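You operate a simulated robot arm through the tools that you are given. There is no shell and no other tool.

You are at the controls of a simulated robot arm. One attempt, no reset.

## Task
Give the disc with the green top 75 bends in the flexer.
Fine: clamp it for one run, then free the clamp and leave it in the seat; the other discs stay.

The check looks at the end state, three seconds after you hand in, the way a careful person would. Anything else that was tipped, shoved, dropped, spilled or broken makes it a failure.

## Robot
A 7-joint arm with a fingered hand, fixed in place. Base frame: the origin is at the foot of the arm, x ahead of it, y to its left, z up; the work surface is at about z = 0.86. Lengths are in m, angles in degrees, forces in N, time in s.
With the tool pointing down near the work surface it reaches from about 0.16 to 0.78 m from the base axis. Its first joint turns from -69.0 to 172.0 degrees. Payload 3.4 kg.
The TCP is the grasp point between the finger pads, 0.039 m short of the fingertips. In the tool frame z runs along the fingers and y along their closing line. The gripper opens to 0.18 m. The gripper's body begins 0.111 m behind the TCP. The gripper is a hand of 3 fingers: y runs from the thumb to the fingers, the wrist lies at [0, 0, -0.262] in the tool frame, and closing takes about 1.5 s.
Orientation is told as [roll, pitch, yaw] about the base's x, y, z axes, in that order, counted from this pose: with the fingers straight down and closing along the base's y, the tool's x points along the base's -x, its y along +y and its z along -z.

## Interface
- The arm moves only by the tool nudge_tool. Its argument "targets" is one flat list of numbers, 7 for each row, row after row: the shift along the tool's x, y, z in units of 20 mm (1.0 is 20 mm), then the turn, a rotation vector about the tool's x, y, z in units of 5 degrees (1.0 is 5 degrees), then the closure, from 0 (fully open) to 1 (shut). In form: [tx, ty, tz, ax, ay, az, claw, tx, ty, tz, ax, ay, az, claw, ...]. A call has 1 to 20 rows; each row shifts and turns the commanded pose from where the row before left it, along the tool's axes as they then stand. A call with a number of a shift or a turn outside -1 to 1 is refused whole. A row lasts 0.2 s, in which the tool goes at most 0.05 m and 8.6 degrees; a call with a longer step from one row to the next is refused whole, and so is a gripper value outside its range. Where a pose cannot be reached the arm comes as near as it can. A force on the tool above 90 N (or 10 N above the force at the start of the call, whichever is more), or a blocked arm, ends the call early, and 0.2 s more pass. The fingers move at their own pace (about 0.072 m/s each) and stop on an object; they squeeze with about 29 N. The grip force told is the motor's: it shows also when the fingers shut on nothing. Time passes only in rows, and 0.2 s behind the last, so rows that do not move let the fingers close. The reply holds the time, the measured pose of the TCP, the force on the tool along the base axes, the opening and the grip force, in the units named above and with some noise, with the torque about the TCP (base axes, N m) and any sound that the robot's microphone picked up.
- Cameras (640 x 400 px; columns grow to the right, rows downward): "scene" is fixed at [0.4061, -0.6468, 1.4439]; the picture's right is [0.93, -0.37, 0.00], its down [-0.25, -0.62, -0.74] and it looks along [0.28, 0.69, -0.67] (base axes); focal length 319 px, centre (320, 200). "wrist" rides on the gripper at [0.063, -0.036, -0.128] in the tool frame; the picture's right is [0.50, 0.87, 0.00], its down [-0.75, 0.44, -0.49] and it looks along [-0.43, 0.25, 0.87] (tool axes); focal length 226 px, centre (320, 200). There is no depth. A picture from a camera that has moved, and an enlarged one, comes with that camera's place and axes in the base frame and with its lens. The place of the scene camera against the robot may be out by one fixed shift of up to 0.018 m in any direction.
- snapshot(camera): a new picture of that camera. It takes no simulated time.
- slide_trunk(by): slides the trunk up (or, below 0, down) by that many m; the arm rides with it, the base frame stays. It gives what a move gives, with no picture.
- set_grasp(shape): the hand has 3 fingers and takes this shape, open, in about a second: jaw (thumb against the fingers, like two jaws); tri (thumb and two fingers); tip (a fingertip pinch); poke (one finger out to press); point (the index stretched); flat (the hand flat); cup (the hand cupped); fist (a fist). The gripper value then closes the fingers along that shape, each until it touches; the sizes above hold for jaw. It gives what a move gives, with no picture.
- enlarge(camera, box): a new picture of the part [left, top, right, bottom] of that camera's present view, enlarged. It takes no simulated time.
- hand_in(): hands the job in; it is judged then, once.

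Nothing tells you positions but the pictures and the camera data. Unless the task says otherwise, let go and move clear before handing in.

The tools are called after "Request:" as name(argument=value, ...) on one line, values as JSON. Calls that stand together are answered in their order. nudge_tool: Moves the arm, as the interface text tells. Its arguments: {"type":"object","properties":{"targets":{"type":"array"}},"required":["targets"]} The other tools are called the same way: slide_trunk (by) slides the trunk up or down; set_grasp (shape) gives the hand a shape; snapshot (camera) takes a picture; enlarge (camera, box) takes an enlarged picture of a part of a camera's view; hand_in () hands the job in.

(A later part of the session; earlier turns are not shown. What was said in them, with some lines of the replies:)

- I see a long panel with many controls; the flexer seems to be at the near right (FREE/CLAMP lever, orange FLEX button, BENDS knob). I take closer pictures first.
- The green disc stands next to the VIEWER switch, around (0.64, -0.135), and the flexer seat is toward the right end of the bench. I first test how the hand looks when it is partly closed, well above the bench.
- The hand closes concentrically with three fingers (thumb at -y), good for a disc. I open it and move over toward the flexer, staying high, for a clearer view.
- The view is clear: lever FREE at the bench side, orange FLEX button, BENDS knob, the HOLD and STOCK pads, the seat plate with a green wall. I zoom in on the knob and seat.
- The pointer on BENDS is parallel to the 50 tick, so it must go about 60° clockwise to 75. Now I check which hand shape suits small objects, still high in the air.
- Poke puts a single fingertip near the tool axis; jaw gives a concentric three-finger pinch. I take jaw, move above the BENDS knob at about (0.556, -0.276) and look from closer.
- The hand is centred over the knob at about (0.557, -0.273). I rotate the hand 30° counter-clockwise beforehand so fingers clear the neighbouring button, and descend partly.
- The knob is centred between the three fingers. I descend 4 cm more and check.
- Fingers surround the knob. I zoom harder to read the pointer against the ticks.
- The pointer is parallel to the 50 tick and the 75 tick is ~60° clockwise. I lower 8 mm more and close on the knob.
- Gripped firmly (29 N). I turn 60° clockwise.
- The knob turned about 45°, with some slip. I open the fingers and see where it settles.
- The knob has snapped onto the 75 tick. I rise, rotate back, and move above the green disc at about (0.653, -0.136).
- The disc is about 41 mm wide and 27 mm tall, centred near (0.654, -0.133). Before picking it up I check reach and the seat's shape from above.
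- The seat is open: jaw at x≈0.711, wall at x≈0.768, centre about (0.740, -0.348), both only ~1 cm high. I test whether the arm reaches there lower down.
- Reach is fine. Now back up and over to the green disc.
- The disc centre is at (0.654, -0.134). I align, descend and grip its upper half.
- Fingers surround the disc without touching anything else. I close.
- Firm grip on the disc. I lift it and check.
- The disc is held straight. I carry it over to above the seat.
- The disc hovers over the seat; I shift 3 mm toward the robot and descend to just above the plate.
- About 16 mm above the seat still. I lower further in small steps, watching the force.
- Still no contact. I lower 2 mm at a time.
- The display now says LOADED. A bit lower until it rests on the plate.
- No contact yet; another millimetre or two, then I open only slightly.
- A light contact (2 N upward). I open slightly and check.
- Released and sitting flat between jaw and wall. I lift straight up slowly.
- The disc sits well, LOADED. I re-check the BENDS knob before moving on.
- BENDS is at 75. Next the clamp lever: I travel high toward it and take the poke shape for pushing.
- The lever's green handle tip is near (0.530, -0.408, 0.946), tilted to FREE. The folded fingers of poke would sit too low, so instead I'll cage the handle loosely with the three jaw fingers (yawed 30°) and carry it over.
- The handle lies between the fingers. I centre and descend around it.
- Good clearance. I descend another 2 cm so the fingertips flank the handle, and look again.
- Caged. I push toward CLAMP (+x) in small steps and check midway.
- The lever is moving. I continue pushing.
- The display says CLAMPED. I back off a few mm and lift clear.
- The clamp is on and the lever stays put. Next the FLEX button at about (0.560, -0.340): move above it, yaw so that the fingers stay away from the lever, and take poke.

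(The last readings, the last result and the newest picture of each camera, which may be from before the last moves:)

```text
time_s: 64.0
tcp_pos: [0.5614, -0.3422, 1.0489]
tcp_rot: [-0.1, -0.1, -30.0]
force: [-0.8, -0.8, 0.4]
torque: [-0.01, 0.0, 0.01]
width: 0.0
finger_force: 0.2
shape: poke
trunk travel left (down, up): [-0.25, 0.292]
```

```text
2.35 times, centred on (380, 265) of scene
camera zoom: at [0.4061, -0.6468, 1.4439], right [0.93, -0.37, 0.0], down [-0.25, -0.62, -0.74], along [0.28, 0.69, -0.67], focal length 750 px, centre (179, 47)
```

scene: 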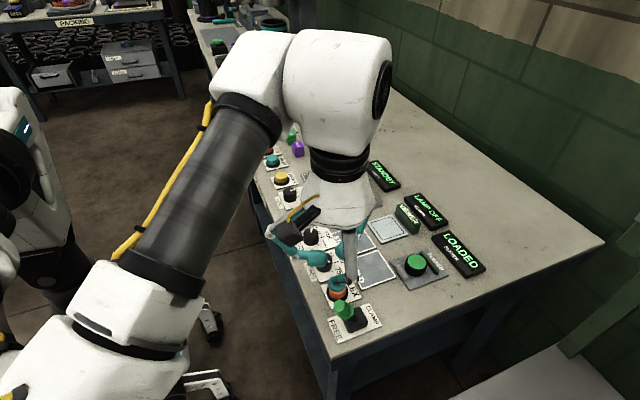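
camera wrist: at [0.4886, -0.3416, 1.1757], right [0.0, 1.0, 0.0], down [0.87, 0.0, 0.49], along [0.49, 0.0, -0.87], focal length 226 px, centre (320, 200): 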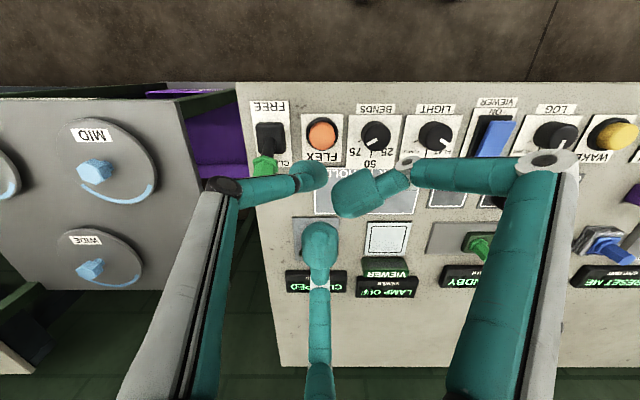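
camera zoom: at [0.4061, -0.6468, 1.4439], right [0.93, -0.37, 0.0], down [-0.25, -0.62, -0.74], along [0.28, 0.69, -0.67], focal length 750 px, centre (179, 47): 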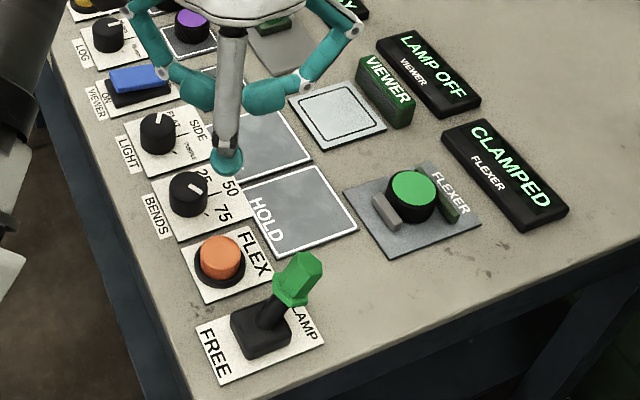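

The poke tip sits at about (0.556, -0.347), 7 mm off the button centre. I correct and descend most of the way.

Request:
nudge_tool(targets=[0.175, 0.3, 0.5, 0, 0, 0, 0, 0, 0, 0.8, 0, 0, 0, 0, 0, 0, 0.8, 0, 0, 0, 0, 0, 0, 0.8, 0, 0, 0, 0, 0, 0, 0.8, 0, 0, 0, 0, 0, 0, 0.8, 0, 0, 0, 0, 0, 0, 0.5, 0, 0, 0, 0, 0, 0, 0, 0, 0, 0, 0])

Request:
enlarge(camera="wrist", box=[220, 80, 420, 260])

Request:
enlarge(camera="scene", box=[290, 220, 410, 340])

```text
time_s: 65.8
tcp_pos: [0.5597, -0.3357, 0.9463]
tcp_rot: [-0.1, -0.1, -29.9]
force: [-0.9, 1.1, 0.0]
torque: [0.03, -0.03, -0.04]
width: 0.0
finger_force: 0.0
shape: poke
trunk travel left (down, up): [-0.25, 0.292]
```

```text
2.22 times, centred on (320, 170) of wrist
camera zoom: at [0.4866, -0.3356, 1.0734], right [0.0, 1.0, 0.0], down [0.87, 0.0, 0.49], along [0.49, 0.0, -0.87], focal length 502 px, centre (320, 267)
```

zoom: 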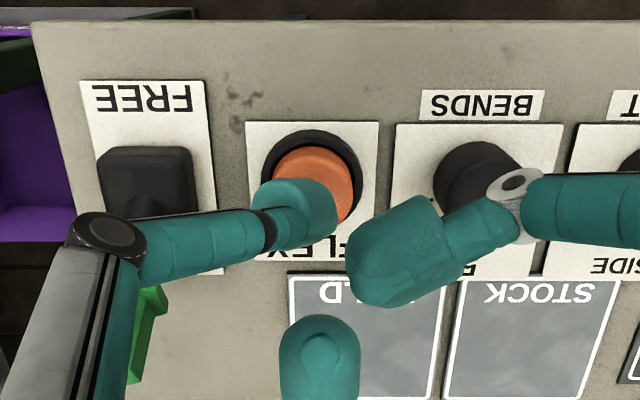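

```text
3.33 times, centred on (350, 280) of scene
camera zoom: at [0.4061, -0.6468, 1.4439], right [0.93, -0.37, 0.0], down [-0.25, -0.62, -0.74], along [0.28, 0.69, -0.67], focal length 1063 px, centre (220, -67)
```

zoom: 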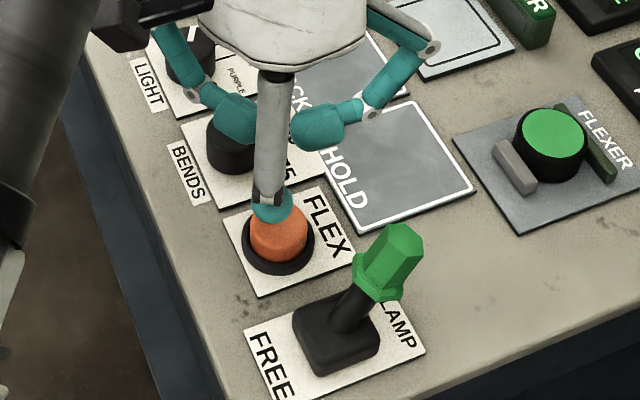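

The tip is aligned with the button. I press down slowly.

Request:
nudge_tool(targets=[0, 0, 0.3, 0, 0, 0, 0, 0, 0, 0.3, 0, 0, 0, 0, 0, 0, 0.25, 0, 0, 0, 0, 0, 0, 0.25, 0, 0, 0, 0])

Request:
enlarge(camera="scene", box=[320, 220, 490, 340])

```text
time_s: 66.8
tcp_pos: [0.5618, -0.3347, 0.9256]
tcp_rot: [0.0, -0.1, -29.9]
force: [-0.4, 0.5, -0.1]
torque: [0.01, 0.0, 0.01]
width: 0.0
finger_force: 0.0
shape: poke
trunk travel left (down, up): [-0.25, 0.292]
```

```text
3.33 times, centred on (405, 280) of scene
camera zoom: at [0.4061, -0.6468, 1.4439], right [0.93, -0.37, 0.0], down [-0.25, -0.62, -0.74], along [0.28, 0.69, -0.67], focal length 1063 px, centre (37, -67)
```

zoom: 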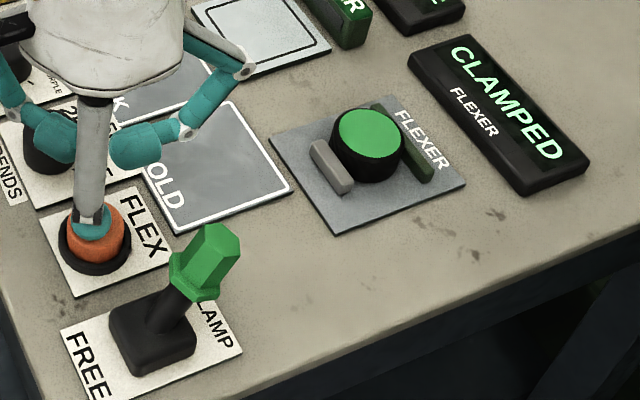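

Just above the button. Continuing in finer steps.

Request:
nudge_tool(targets=[0, 0, 0.12, 0, 0, 0, 0, 0, 0, 0.12, 0, 0, 0, 0])

Request:
enlarge(camera="wrist", box=[220, 80, 420, 260])

Request:
enlarge(camera="scene", box=[310, 220, 390, 310])

```text
time_s: 67.4
tcp_pos: [0.5619, -0.3335, 0.922]
tcp_rot: [0.0, -0.2, -30.0]
force: [0.4, -0.7, 2.1]
torque: [0.03, -0.01, -0.01]
width: 0.0001
finger_force: 0.1
shape: poke
trunk travel left (down, up): [-0.25, 0.292]
heard: click
```

```text
2.22 times, centred on (320, 170) of wrist
camera zoom: at [0.4887, -0.3347, 1.0495], right [0.0, 1.0, 0.0], down [0.87, 0.0, 0.49], along [0.49, 0.0, -0.87], focal length 502 px, centre (320, 267)
```

zoom: 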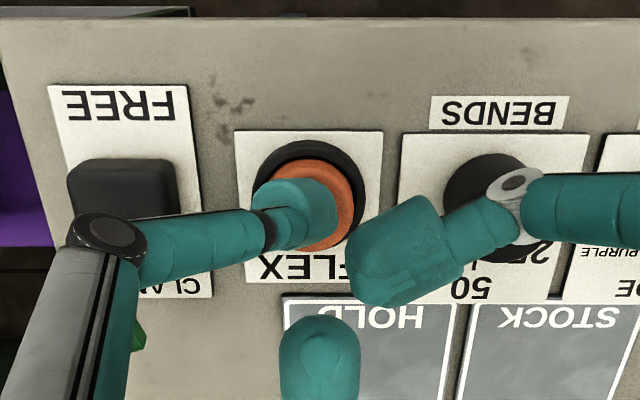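

```text
4.44 times, centred on (350, 265) of scene
camera zoom: at [0.4061, -0.6468, 1.4439], right [0.93, -0.37, 0.0], down [-0.25, -0.62, -0.74], along [0.28, 0.69, -0.67], focal length 1417 px, centre (187, -89)
```

zoom: 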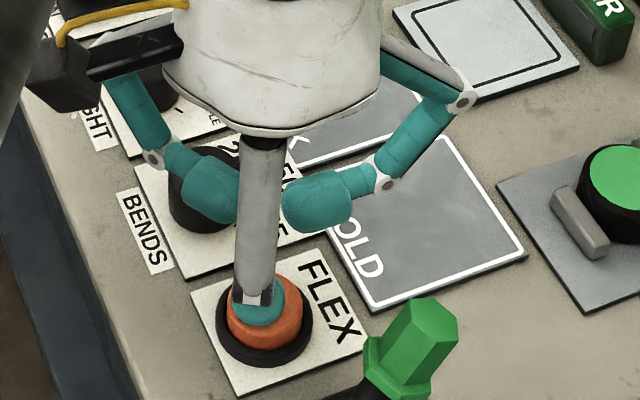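

A click was heard: the button is pressed. I lift straight up and read the display.

Request:
nudge_tool(targets=[0, 0, -0.5, 0, 0, 0, 0, 0, 0, -0.7, 0, 0, 0, 0, 0, 0, -0.8, 0, 0, 0, 0, 0, 0, -0.9, 0, 0, 0, 0, 0, 0, -0.9, 0, 0, 0, 0, 0, 0, -0.9, 0, 0, 0, 0, 0, 0, -0.9, 0, 0, 0, 0])

Request:
enlarge(camera="scene", box=[310, 190, 500, 350])

```text
time_s: 69.0
tcp_pos: [0.5609, -0.3359, 1.0335]
tcp_rot: [-0.1, -0.1, -29.9]
force: [1.4, -0.6, -0.1]
torque: [-0.02, 0.01, 0.03]
width: 0.0
finger_force: 0.0
shape: poke
trunk travel left (down, up): [-0.25, 0.292]
```

```text
2.50 times, centred on (405, 270) of scene
camera zoom: at [0.4061, -0.6468, 1.4439], right [0.93, -0.37, 0.0], down [-0.25, -0.62, -0.74], along [0.28, 0.69, -0.67], focal length 797 px, centre (108, 25)
```

zoom: 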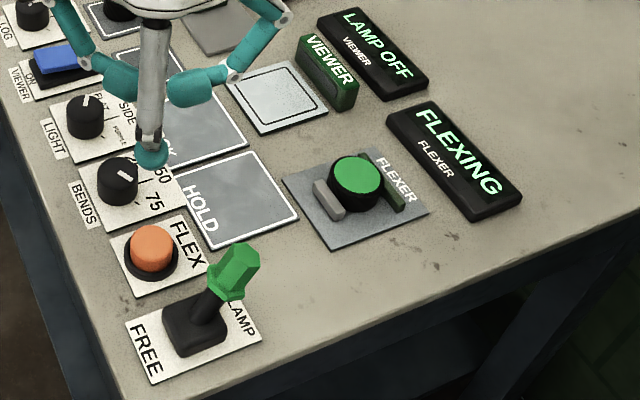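

FLEXING is displayed. While it runs I prepare: jaw shape, and move high above the lever without touching it.

Request:
set_grasp(shape="jaw")

Request:
nudge_tool(targets=[0, 0, 0, 0, 0, 0, 0.6, -0.857, -0.56, 0, 0, 0, 0, 0.6, -0.857, -0.56, 0, 0, 0, 0, 0.6, -0.857, -0.56, 0, 0, 0, 0, 0.6, -0.857, -0.56, 0, 0, 0, 0, 0.6, 0, 0, 0, 0, 0, 0, 0.6, 0, 0, 0, 0, 0, 0, 0.6, 0, 0, 0, 0, 0, 0, 0.6, 0, 0, 0, 0, 0, 0, 0.6, 0, 0, 0, 0, 0, 0, 0.6])

Request:
snapshot(camera="wrist")

Request:
enlarge(camera="scene", box=[310, 190, 500, 350])

```text
time_s: 69.9
tcp_pos: [0.5605, -0.336, 1.0329]
tcp_rot: [0.1, -0.1, -29.9]
force: [-0.1, -0.7, -0.5]
torque: [0.01, 0.02, -0.03]
width: 0.18
finger_force: 0.0
shape: jaw
trunk travel left (down, up): [-0.25, 0.292]
```

```text
time_s: 72.1
tcp_pos: [0.596, -0.407, 1.0333]
tcp_rot: [0.1, -0.1, -29.9]
force: [0.6, 0.3, -0.3]
torque: [-0.01, 0.01, -0.01]
width: 0.0729
finger_force: 0.1
shape: jaw
trunk travel left (down, up): [-0.25, 0.292]
```

```text
taken
camera wrist: at [0.5237, -0.4063, 1.1606], right [0.0, 1.0, 0.0], down [0.87, 0.0, 0.49], along [0.49, 0.0, -0.87], focal length 226 px, centre (320, 200)
```

wrist: 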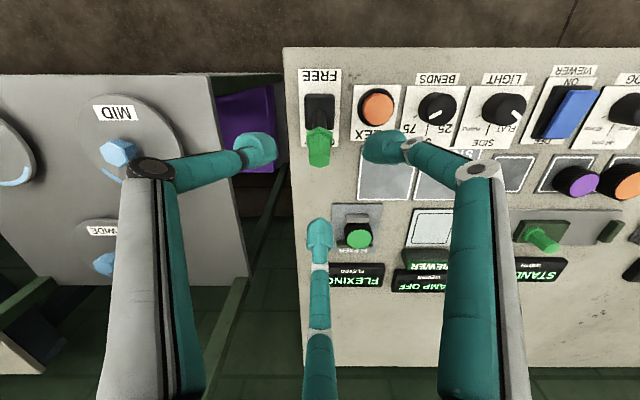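

```text
2.50 times, centred on (405, 270) of scene
camera zoom: at [0.4061, -0.6468, 1.4439], right [0.93, -0.37, 0.0], down [-0.25, -0.62, -0.74], along [0.28, 0.69, -0.67], focal length 797 px, centre (108, 25)
```

zoom: 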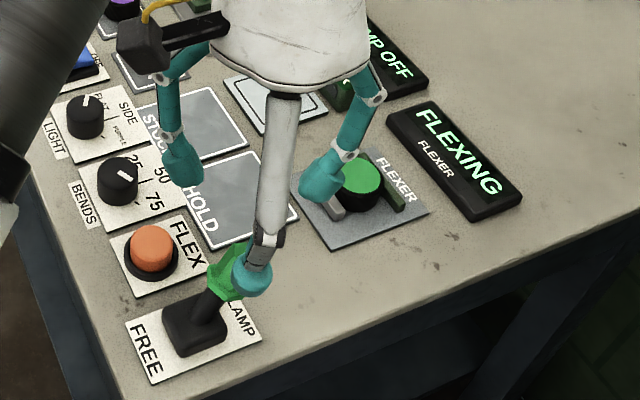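

Still FLEXING. I wait.

Request:
nudge_tool(targets=[0, 0, 0, 0, 0, 0, 0.6, 0, 0, 0, 0, 0, 0, 0.6, 0, 0, 0, 0, 0, 0, 0.6, 0, 0, 0, 0, 0, 0, 0.6, 0, 0, 0, 0, 0, 0, 0.6, 0, 0, 0, 0, 0, 0, 0.6, 0, 0, 0, 0, 0, 0, 0.6, 0, 0, 0, 0, 0, 0, 0.6, 0, 0, 0, 0, 0, 0, 0.6, 0, 0, 0, 0, 0, 0, 0.6, 0, 0, 0, 0, 0, 0, 0.6, 0, 0, 0, 0, 0, 0, 0.6, 0, 0, 0, 0, 0, 0, 0.6, 0, 0, 0, 0, 0, 0, 0.6, 0, 0, 0, 0, 0, 0, 0.6, 0, 0, 0, 0, 0, 0, 0.6, 0, 0, 0, 0, 0, 0, 0.6, 0, 0, 0, 0, 0, 0, 0.6, 0, 0, 0, 0, 0, 0, 0.6, 0, 0, 0, 0, 0, 0, 0.6])

Request:
enlarge(camera="scene", box=[360, 190, 500, 300])

```text
time_s: 76.3
tcp_pos: [0.5958, -0.4071, 1.0333]
tcp_rot: [0.0, -0.2, -29.9]
force: [0.9, -0.1, -0.1]
torque: [0.02, -0.01, 0.02]
width: 0.0725
finger_force: 0.0
shape: jaw
trunk travel left (down, up): [-0.25, 0.292]
```

```text
3.64 times, centred on (430, 245) of scene
camera zoom: at [0.4061, -0.6468, 1.4439], right [0.93, -0.37, 0.0], down [-0.25, -0.62, -0.74], along [0.28, 0.69, -0.67], focal length 1160 px, centre (-80, 36)
```

zoom: 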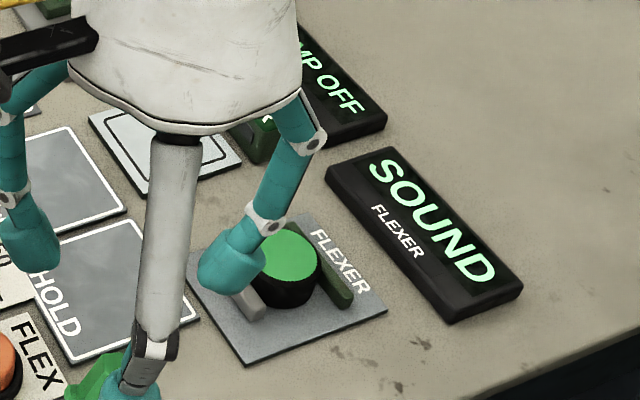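

The run is finished: the display reads SOUND. Now I cage the handle again and descend.

Request:
nudge_tool(targets=[0, 0, 0.5, 0, 0, 0, 0.58, 0, 0, 0.5, 0, 0, 0, 0.58, 0, 0, 0.5, 0, 0, 0, 0.58, 0, 0, 0.5, 0, 0, 0, 0.58, 0, 0, 0.5, 0, 0, 0, 0.58, 0, 0, 0, 0, 0, 0, 0.58])

Request:
enlarge(camera="wrist", box=[220, 80, 420, 260])

Request:
enlarge(camera="scene", box=[310, 220, 430, 340])

```text
time_s: 77.7
tcp_pos: [0.5972, -0.4089, 0.9849]
tcp_rot: [-0.2, -0.2, -29.8]
force: [-0.1, 0.2, -1.2]
torque: [0.02, 0.01, 0.0]
width: 0.0751
finger_force: 0.0
shape: jaw
trunk travel left (down, up): [-0.25, 0.292]
```

```text
2.22 times, centred on (320, 170) of wrist
camera zoom: at [0.5252, -0.4086, 1.1117], right [0.0, 1.0, 0.0], down [0.87, 0.0, 0.49], along [0.49, 0.0, -0.87], focal length 502 px, centre (320, 267)
```

zoom: 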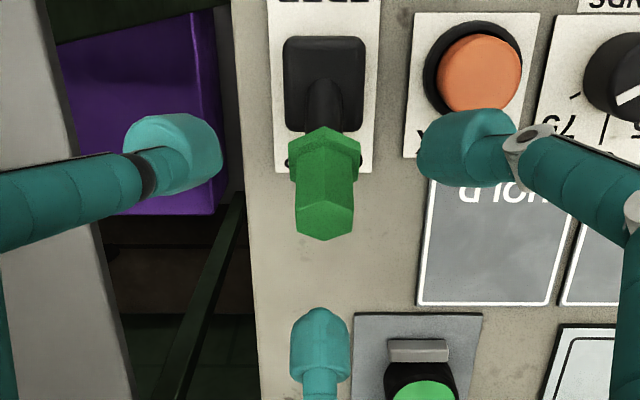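

```text
3.33 times, centred on (370, 280) of scene
camera zoom: at [0.4061, -0.6468, 1.4439], right [0.93, -0.37, 0.0], down [-0.25, -0.62, -0.74], along [0.28, 0.69, -0.67], focal length 1063 px, centre (153, -67)
```

zoom: 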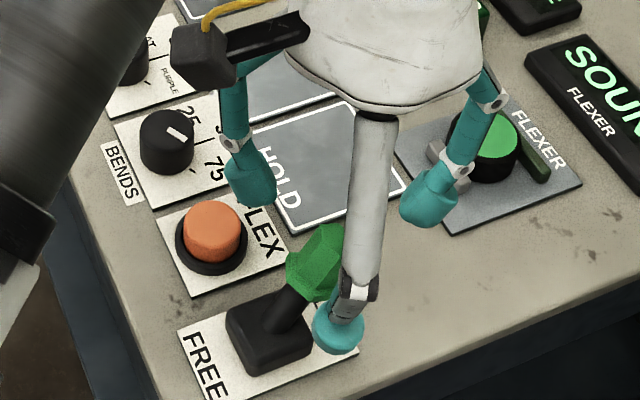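

Well centred. Descend 2.5 cm more, then push back toward FREE.

Request:
nudge_tool(targets=[0, 0, 0.5, 0, 0, 0, 0.58, 0, 0, 0.5, 0, 0, 0, 0.6, 0, 0, 0.35, 0, 0, 0, 0.64, 0, 0, 0, 0, 0, 0, 0.68])

Request:
enlarge(camera="wrist", box=[220, 80, 420, 260])

Request:
enlarge(camera="scene", box=[310, 220, 430, 340])

```text
time_s: 78.7
tcp_pos: [0.5971, -0.4085, 0.9598]
tcp_rot: [0.0, 0.0, -29.9]
force: [0.0, -0.6, 0.2]
torque: [-0.02, 0.04, 0.0]
width: 0.0581
finger_force: 0.1
shape: jaw
trunk travel left (down, up): [-0.25, 0.292]
```

```text
2.22 times, centred on (320, 170) of wrist
camera zoom: at [0.5248, -0.4084, 1.0853], right [0.0, 1.0, 0.0], down [0.87, 0.0, 0.49], along [0.49, 0.0, -0.87], focal length 502 px, centre (320, 267)
```

zoom: 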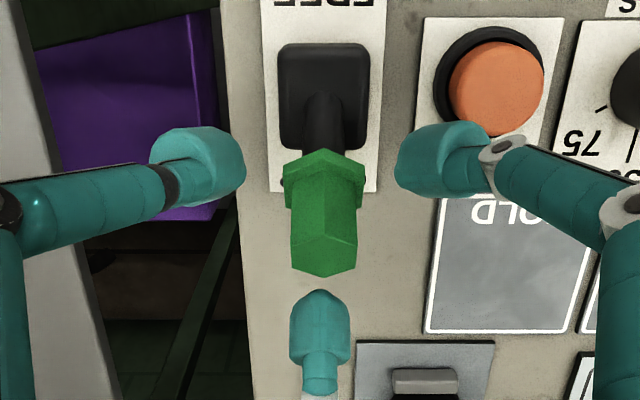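

```text
3.33 times, centred on (370, 280) of scene
camera zoom: at [0.4061, -0.6468, 1.4439], right [0.93, -0.37, 0.0], down [-0.25, -0.62, -0.74], along [0.28, 0.69, -0.67], focal length 1063 px, centre (153, -67)
```

zoom: 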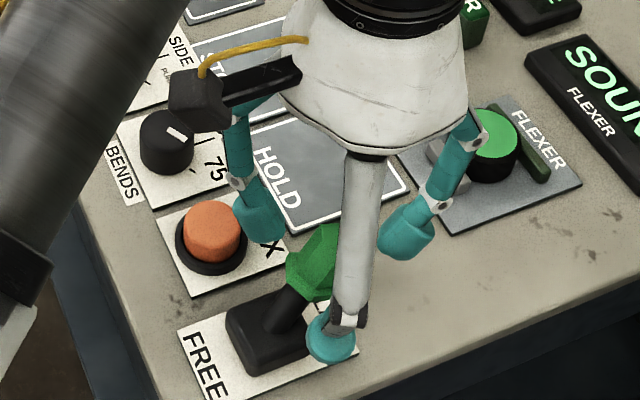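

Pushing toward FREE (-x).

Request:
nudge_tool(targets=[0.346, -0.2, 0, 0, 0, 0, 0.68, 0.346, -0.2, 0, 0, 0, 0, 0.68, 0.346, -0.2, 0, 0, 0, 0, 0.68, 0.346, -0.2, 0, 0, 0, 0, 0.68, 0.346, -0.2, 0, 0, 0, 0, 0.68])

Request:
enlarge(camera="wrist", box=[220, 80, 420, 260])

Request:
enlarge(camera="scene", box=[300, 190, 500, 350])

```text
time_s: 79.9
tcp_pos: [0.5569, -0.4088, 0.9578]
tcp_rot: [-0.1, -0.2, -29.9]
force: [1.4, -0.3, 1.6]
torque: [-0.03, -0.11, -0.04]
width: 0.0593
finger_force: 0.0
shape: jaw
trunk travel left (down, up): [-0.25, 0.292]
```

```text
2.22 times, centred on (320, 170) of wrist
camera zoom: at [0.4843, -0.4082, 1.084], right [0.0, 1.0, 0.0], down [0.87, 0.0, 0.49], along [0.49, 0.0, -0.87], focal length 502 px, centre (320, 267)
```

zoom: 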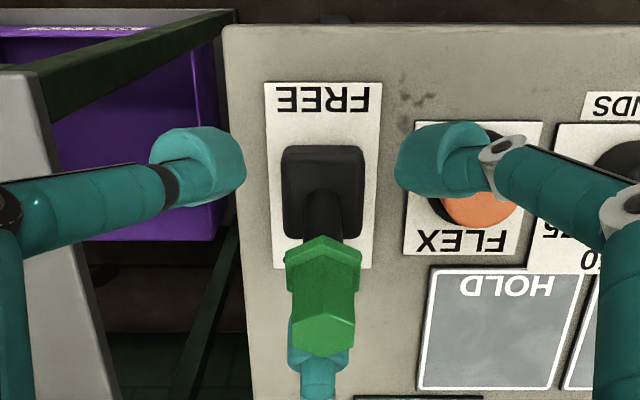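

```text
2.50 times, centred on (400, 270) of scene
camera zoom: at [0.4061, -0.6468, 1.4439], right [0.93, -0.37, 0.0], down [-0.25, -0.62, -0.74], along [0.28, 0.69, -0.67], focal length 797 px, centre (120, 25)
```

zoom: 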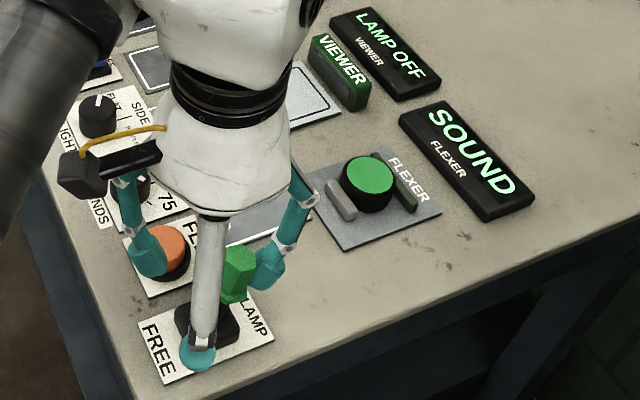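

The lever starts to move; I continue.

Request:
nudge_tool(targets=[0.346, -0.2, 0, 0, 0, 0, 0.68, 0.346, -0.2, 0, 0, 0, 0, 0.68, 0.346, -0.2, 0, 0, 0, 0, 0.68])

Request:
enlarge(camera="wrist", box=[220, 80, 420, 260])

Request:
enlarge(camera="scene", box=[300, 190, 500, 350])

```text
time_s: 80.7
tcp_pos: [0.5321, -0.409, 0.9552]
tcp_rot: [0.0, -0.1, -29.9]
force: [0.6, 0.0, 0.2]
torque: [-0.01, -0.01, 0.02]
width: 0.058
finger_force: 0.0
shape: jaw
trunk travel left (down, up): [-0.25, 0.292]
```

```text
2.22 times, centred on (320, 170) of wrist
camera zoom: at [0.4604, -0.4086, 1.0833], right [0.0, 1.0, 0.0], down [0.87, 0.0, 0.49], along [0.49, 0.0, -0.87], focal length 502 px, centre (320, 267)
```

zoom: 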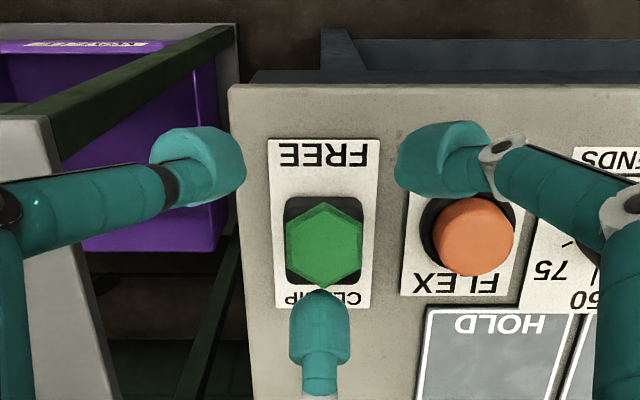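

```text
2.50 times, centred on (400, 270) of scene
camera zoom: at [0.4061, -0.6468, 1.4439], right [0.93, -0.37, 0.0], down [-0.25, -0.62, -0.74], along [0.28, 0.69, -0.67], focal length 797 px, centre (120, 25)
```

zoom: 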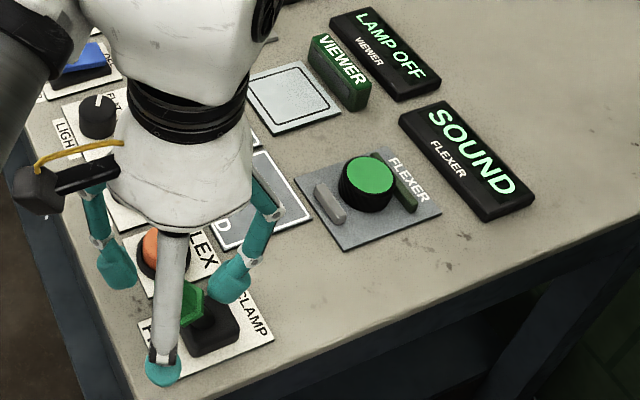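

The lever now leans toward FREE and the jaw has moved off the disc. One more small push to be sure it is at its end.

Request:
nudge_tool(targets=[0.346, -0.2, 0, 0, 0, 0, 0.68, 0.2, -0.115, 0, 0, 0, 0, 0.68])

Request:
enlarge(camera="wrist", box=[220, 80, 420, 260])

Request:
enlarge(camera="scene", box=[310, 250, 430, 350])

```text
time_s: 81.3
tcp_pos: [0.5213, -0.4085, 0.9566]
tcp_rot: [0.0, -0.2, -30.0]
force: [1.8, 0.1, 1.2]
torque: [0.0, -0.11, -0.03]
width: 0.0596
finger_force: 0.1
shape: jaw
trunk travel left (down, up): [-0.25, 0.292]
```

```text
2.22 times, centred on (320, 170) of wrist
camera zoom: at [0.4491, -0.4082, 1.0835], right [0.0, 1.0, 0.0], down [0.87, 0.0, 0.49], along [0.49, 0.0, -0.87], focal length 502 px, centre (320, 267)
```

zoom: 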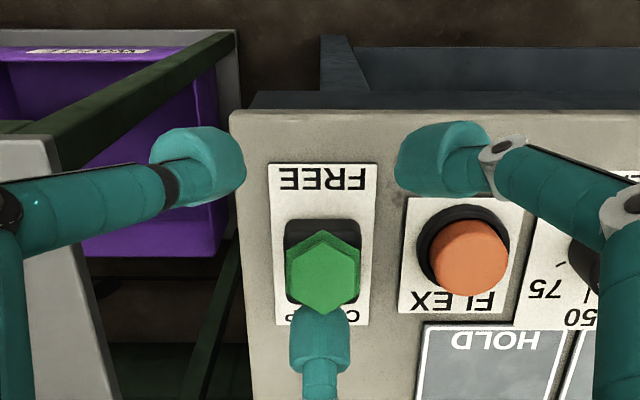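

```text
4.00 times, centred on (370, 300) of scene
camera zoom: at [0.4061, -0.6468, 1.4439], right [0.93, -0.37, 0.0], down [-0.25, -0.62, -0.74], along [0.28, 0.69, -0.67], focal length 1276 px, centre (120, -200)
```

zoom: 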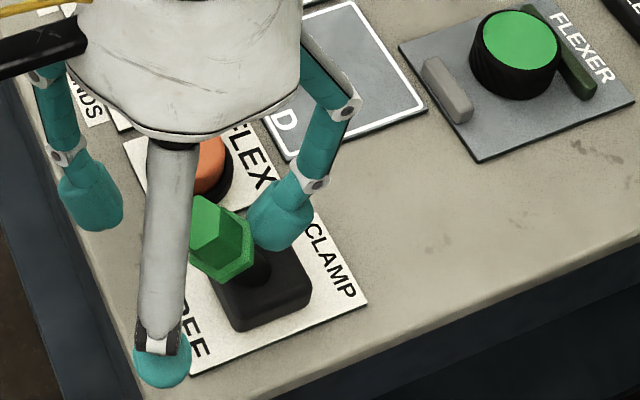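

Nearly the mirror of the clamped end position; another 6 mm, then back off and lift.

Request:
nudge_tool(targets=[0.26, -0.15, 0, 0, 0, 0, 0.68, 0, 0, 0, 0, 0, 0, 0.68])

Request:
enlarge(camera="scene", box=[310, 190, 500, 350])

```text
time_s: 81.9
tcp_pos: [0.518, -0.4089, 0.9571]
tcp_rot: [0.0, -0.1, -29.9]
force: [4.5, -0.3, 1.9]
torque: [-0.04, -0.23, -0.05]
width: 0.0621
finger_force: 0.1
shape: jaw
trunk travel left (down, up): [-0.25, 0.292]
```

```text
2.50 times, centred on (405, 270) of scene
camera zoom: at [0.4061, -0.6468, 1.4439], right [0.93, -0.37, 0.0], down [-0.25, -0.62, -0.74], along [0.28, 0.69, -0.67], focal length 797 px, centre (108, 25)
```

zoom: 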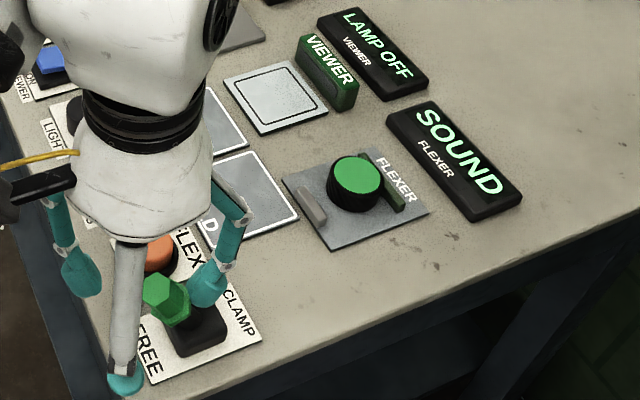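

The lever is at its FREE stop (force rises, jaw open, disc in the seat). I back off a little, open and lift clear.

Request:
nudge_tool(targets=[-0.2, 0.115, 0, 0, 0, 0, 0.62, 0, 0, -0.4, 0, 0, 0, 0.6, 0, 0, -0.6, 0, 0, 0, 0.6, 0, 0, -0.8, 0, 0, 0, 0.6, 0, 0, -0.9, 0, 0, 0, 0.6, 0, 0, -0.9, 0, 0, 0, 0.6, 0, 0, -0.9, 0, 0, 0, 0.6, 0.5, 0, -0.9, 0, 0, 0, 0.6, 0.8, 0, -0.9, 0, 0, 0, 0.6, 0.8, 0, -0.9, 0, 0, 0, 0.6, 0, 0, 0, 0, 0, 0, 0.6])

Request:
snapshot(camera="scene")

Request:
enlarge(camera="scene", box=[300, 180, 500, 350])

Request:
snapshot(camera="wrist")

```text
time_s: 84.3
tcp_pos: [0.4809, -0.3876, 1.1002]
tcp_rot: [-0.1, -0.1, -30.0]
force: [0.1, -0.7, 0.3]
torque: [-0.01, 0.01, -0.02]
width: 0.0717
finger_force: 0.1
shape: jaw
trunk travel left (down, up): [-0.25, 0.292]
```

```text
taken
```

scene: 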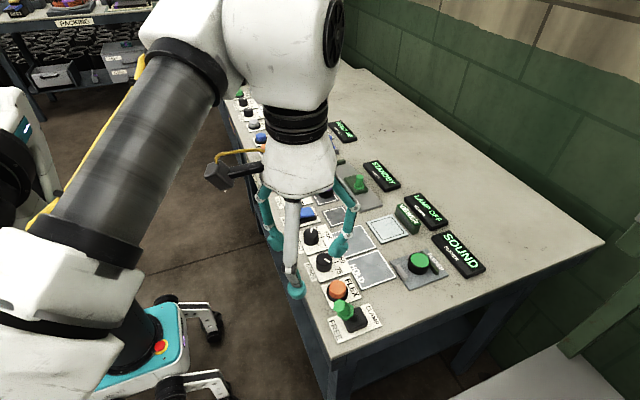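

```text
2.35 times, centred on (400, 265) of scene
camera zoom: at [0.4061, -0.6468, 1.4439], right [0.93, -0.37, 0.0], down [-0.25, -0.62, -0.74], along [0.28, 0.69, -0.67], focal length 750 px, centre (132, 47)
```

zoom: 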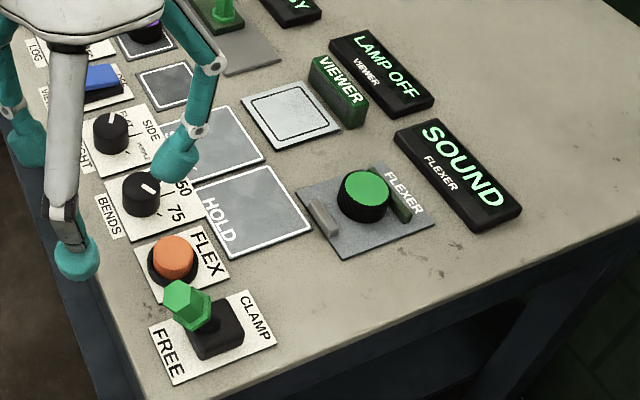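

```text
taken
camera wrist: at [0.4093, -0.3868, 1.2277], right [0.0, 1.0, 0.0], down [0.87, 0.0, 0.49], along [0.49, 0.0, -0.87], focal length 226 px, centre (320, 200)
```

wrist: 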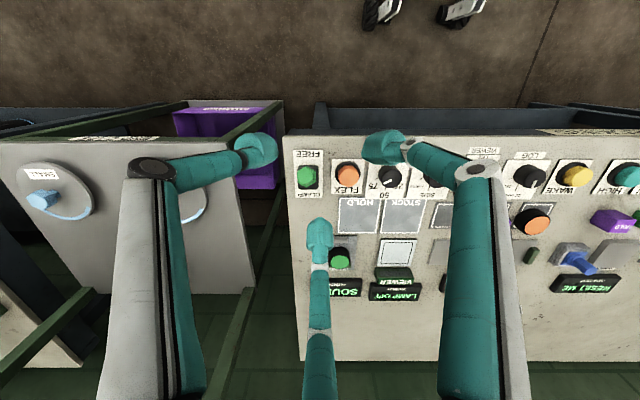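

The green disc sits in the seat and its 75-bend run is done (display SOUND). The lever is back at FREE, the other discs are untouched, and the hand is clear. I hand in.

Request:
hand_in()

```text
The job is handed in.
```

The green-topped disc went through one clamped run in the flexer with BENDS set to 75, and it is now sitting in the seat with the clamp freed. I handed the job in, but the reply gave no verdict.

- **Setting:** I turned the BENDS knob from 50 to 75, and it was still there after the run.
- **Run:** I pressed FLEX once and heard one click. The display went from CLAMPED to FLEXING, then read SOUND. It never showed a bend count, so the 75 rests on the knob setting.
- **End state:** The lever is back at its FREE stop, the jaw is off the disc, and the hand is clear of the bench. I did not touch the other discs, and the last pictures showed nothing tipped or shoved.
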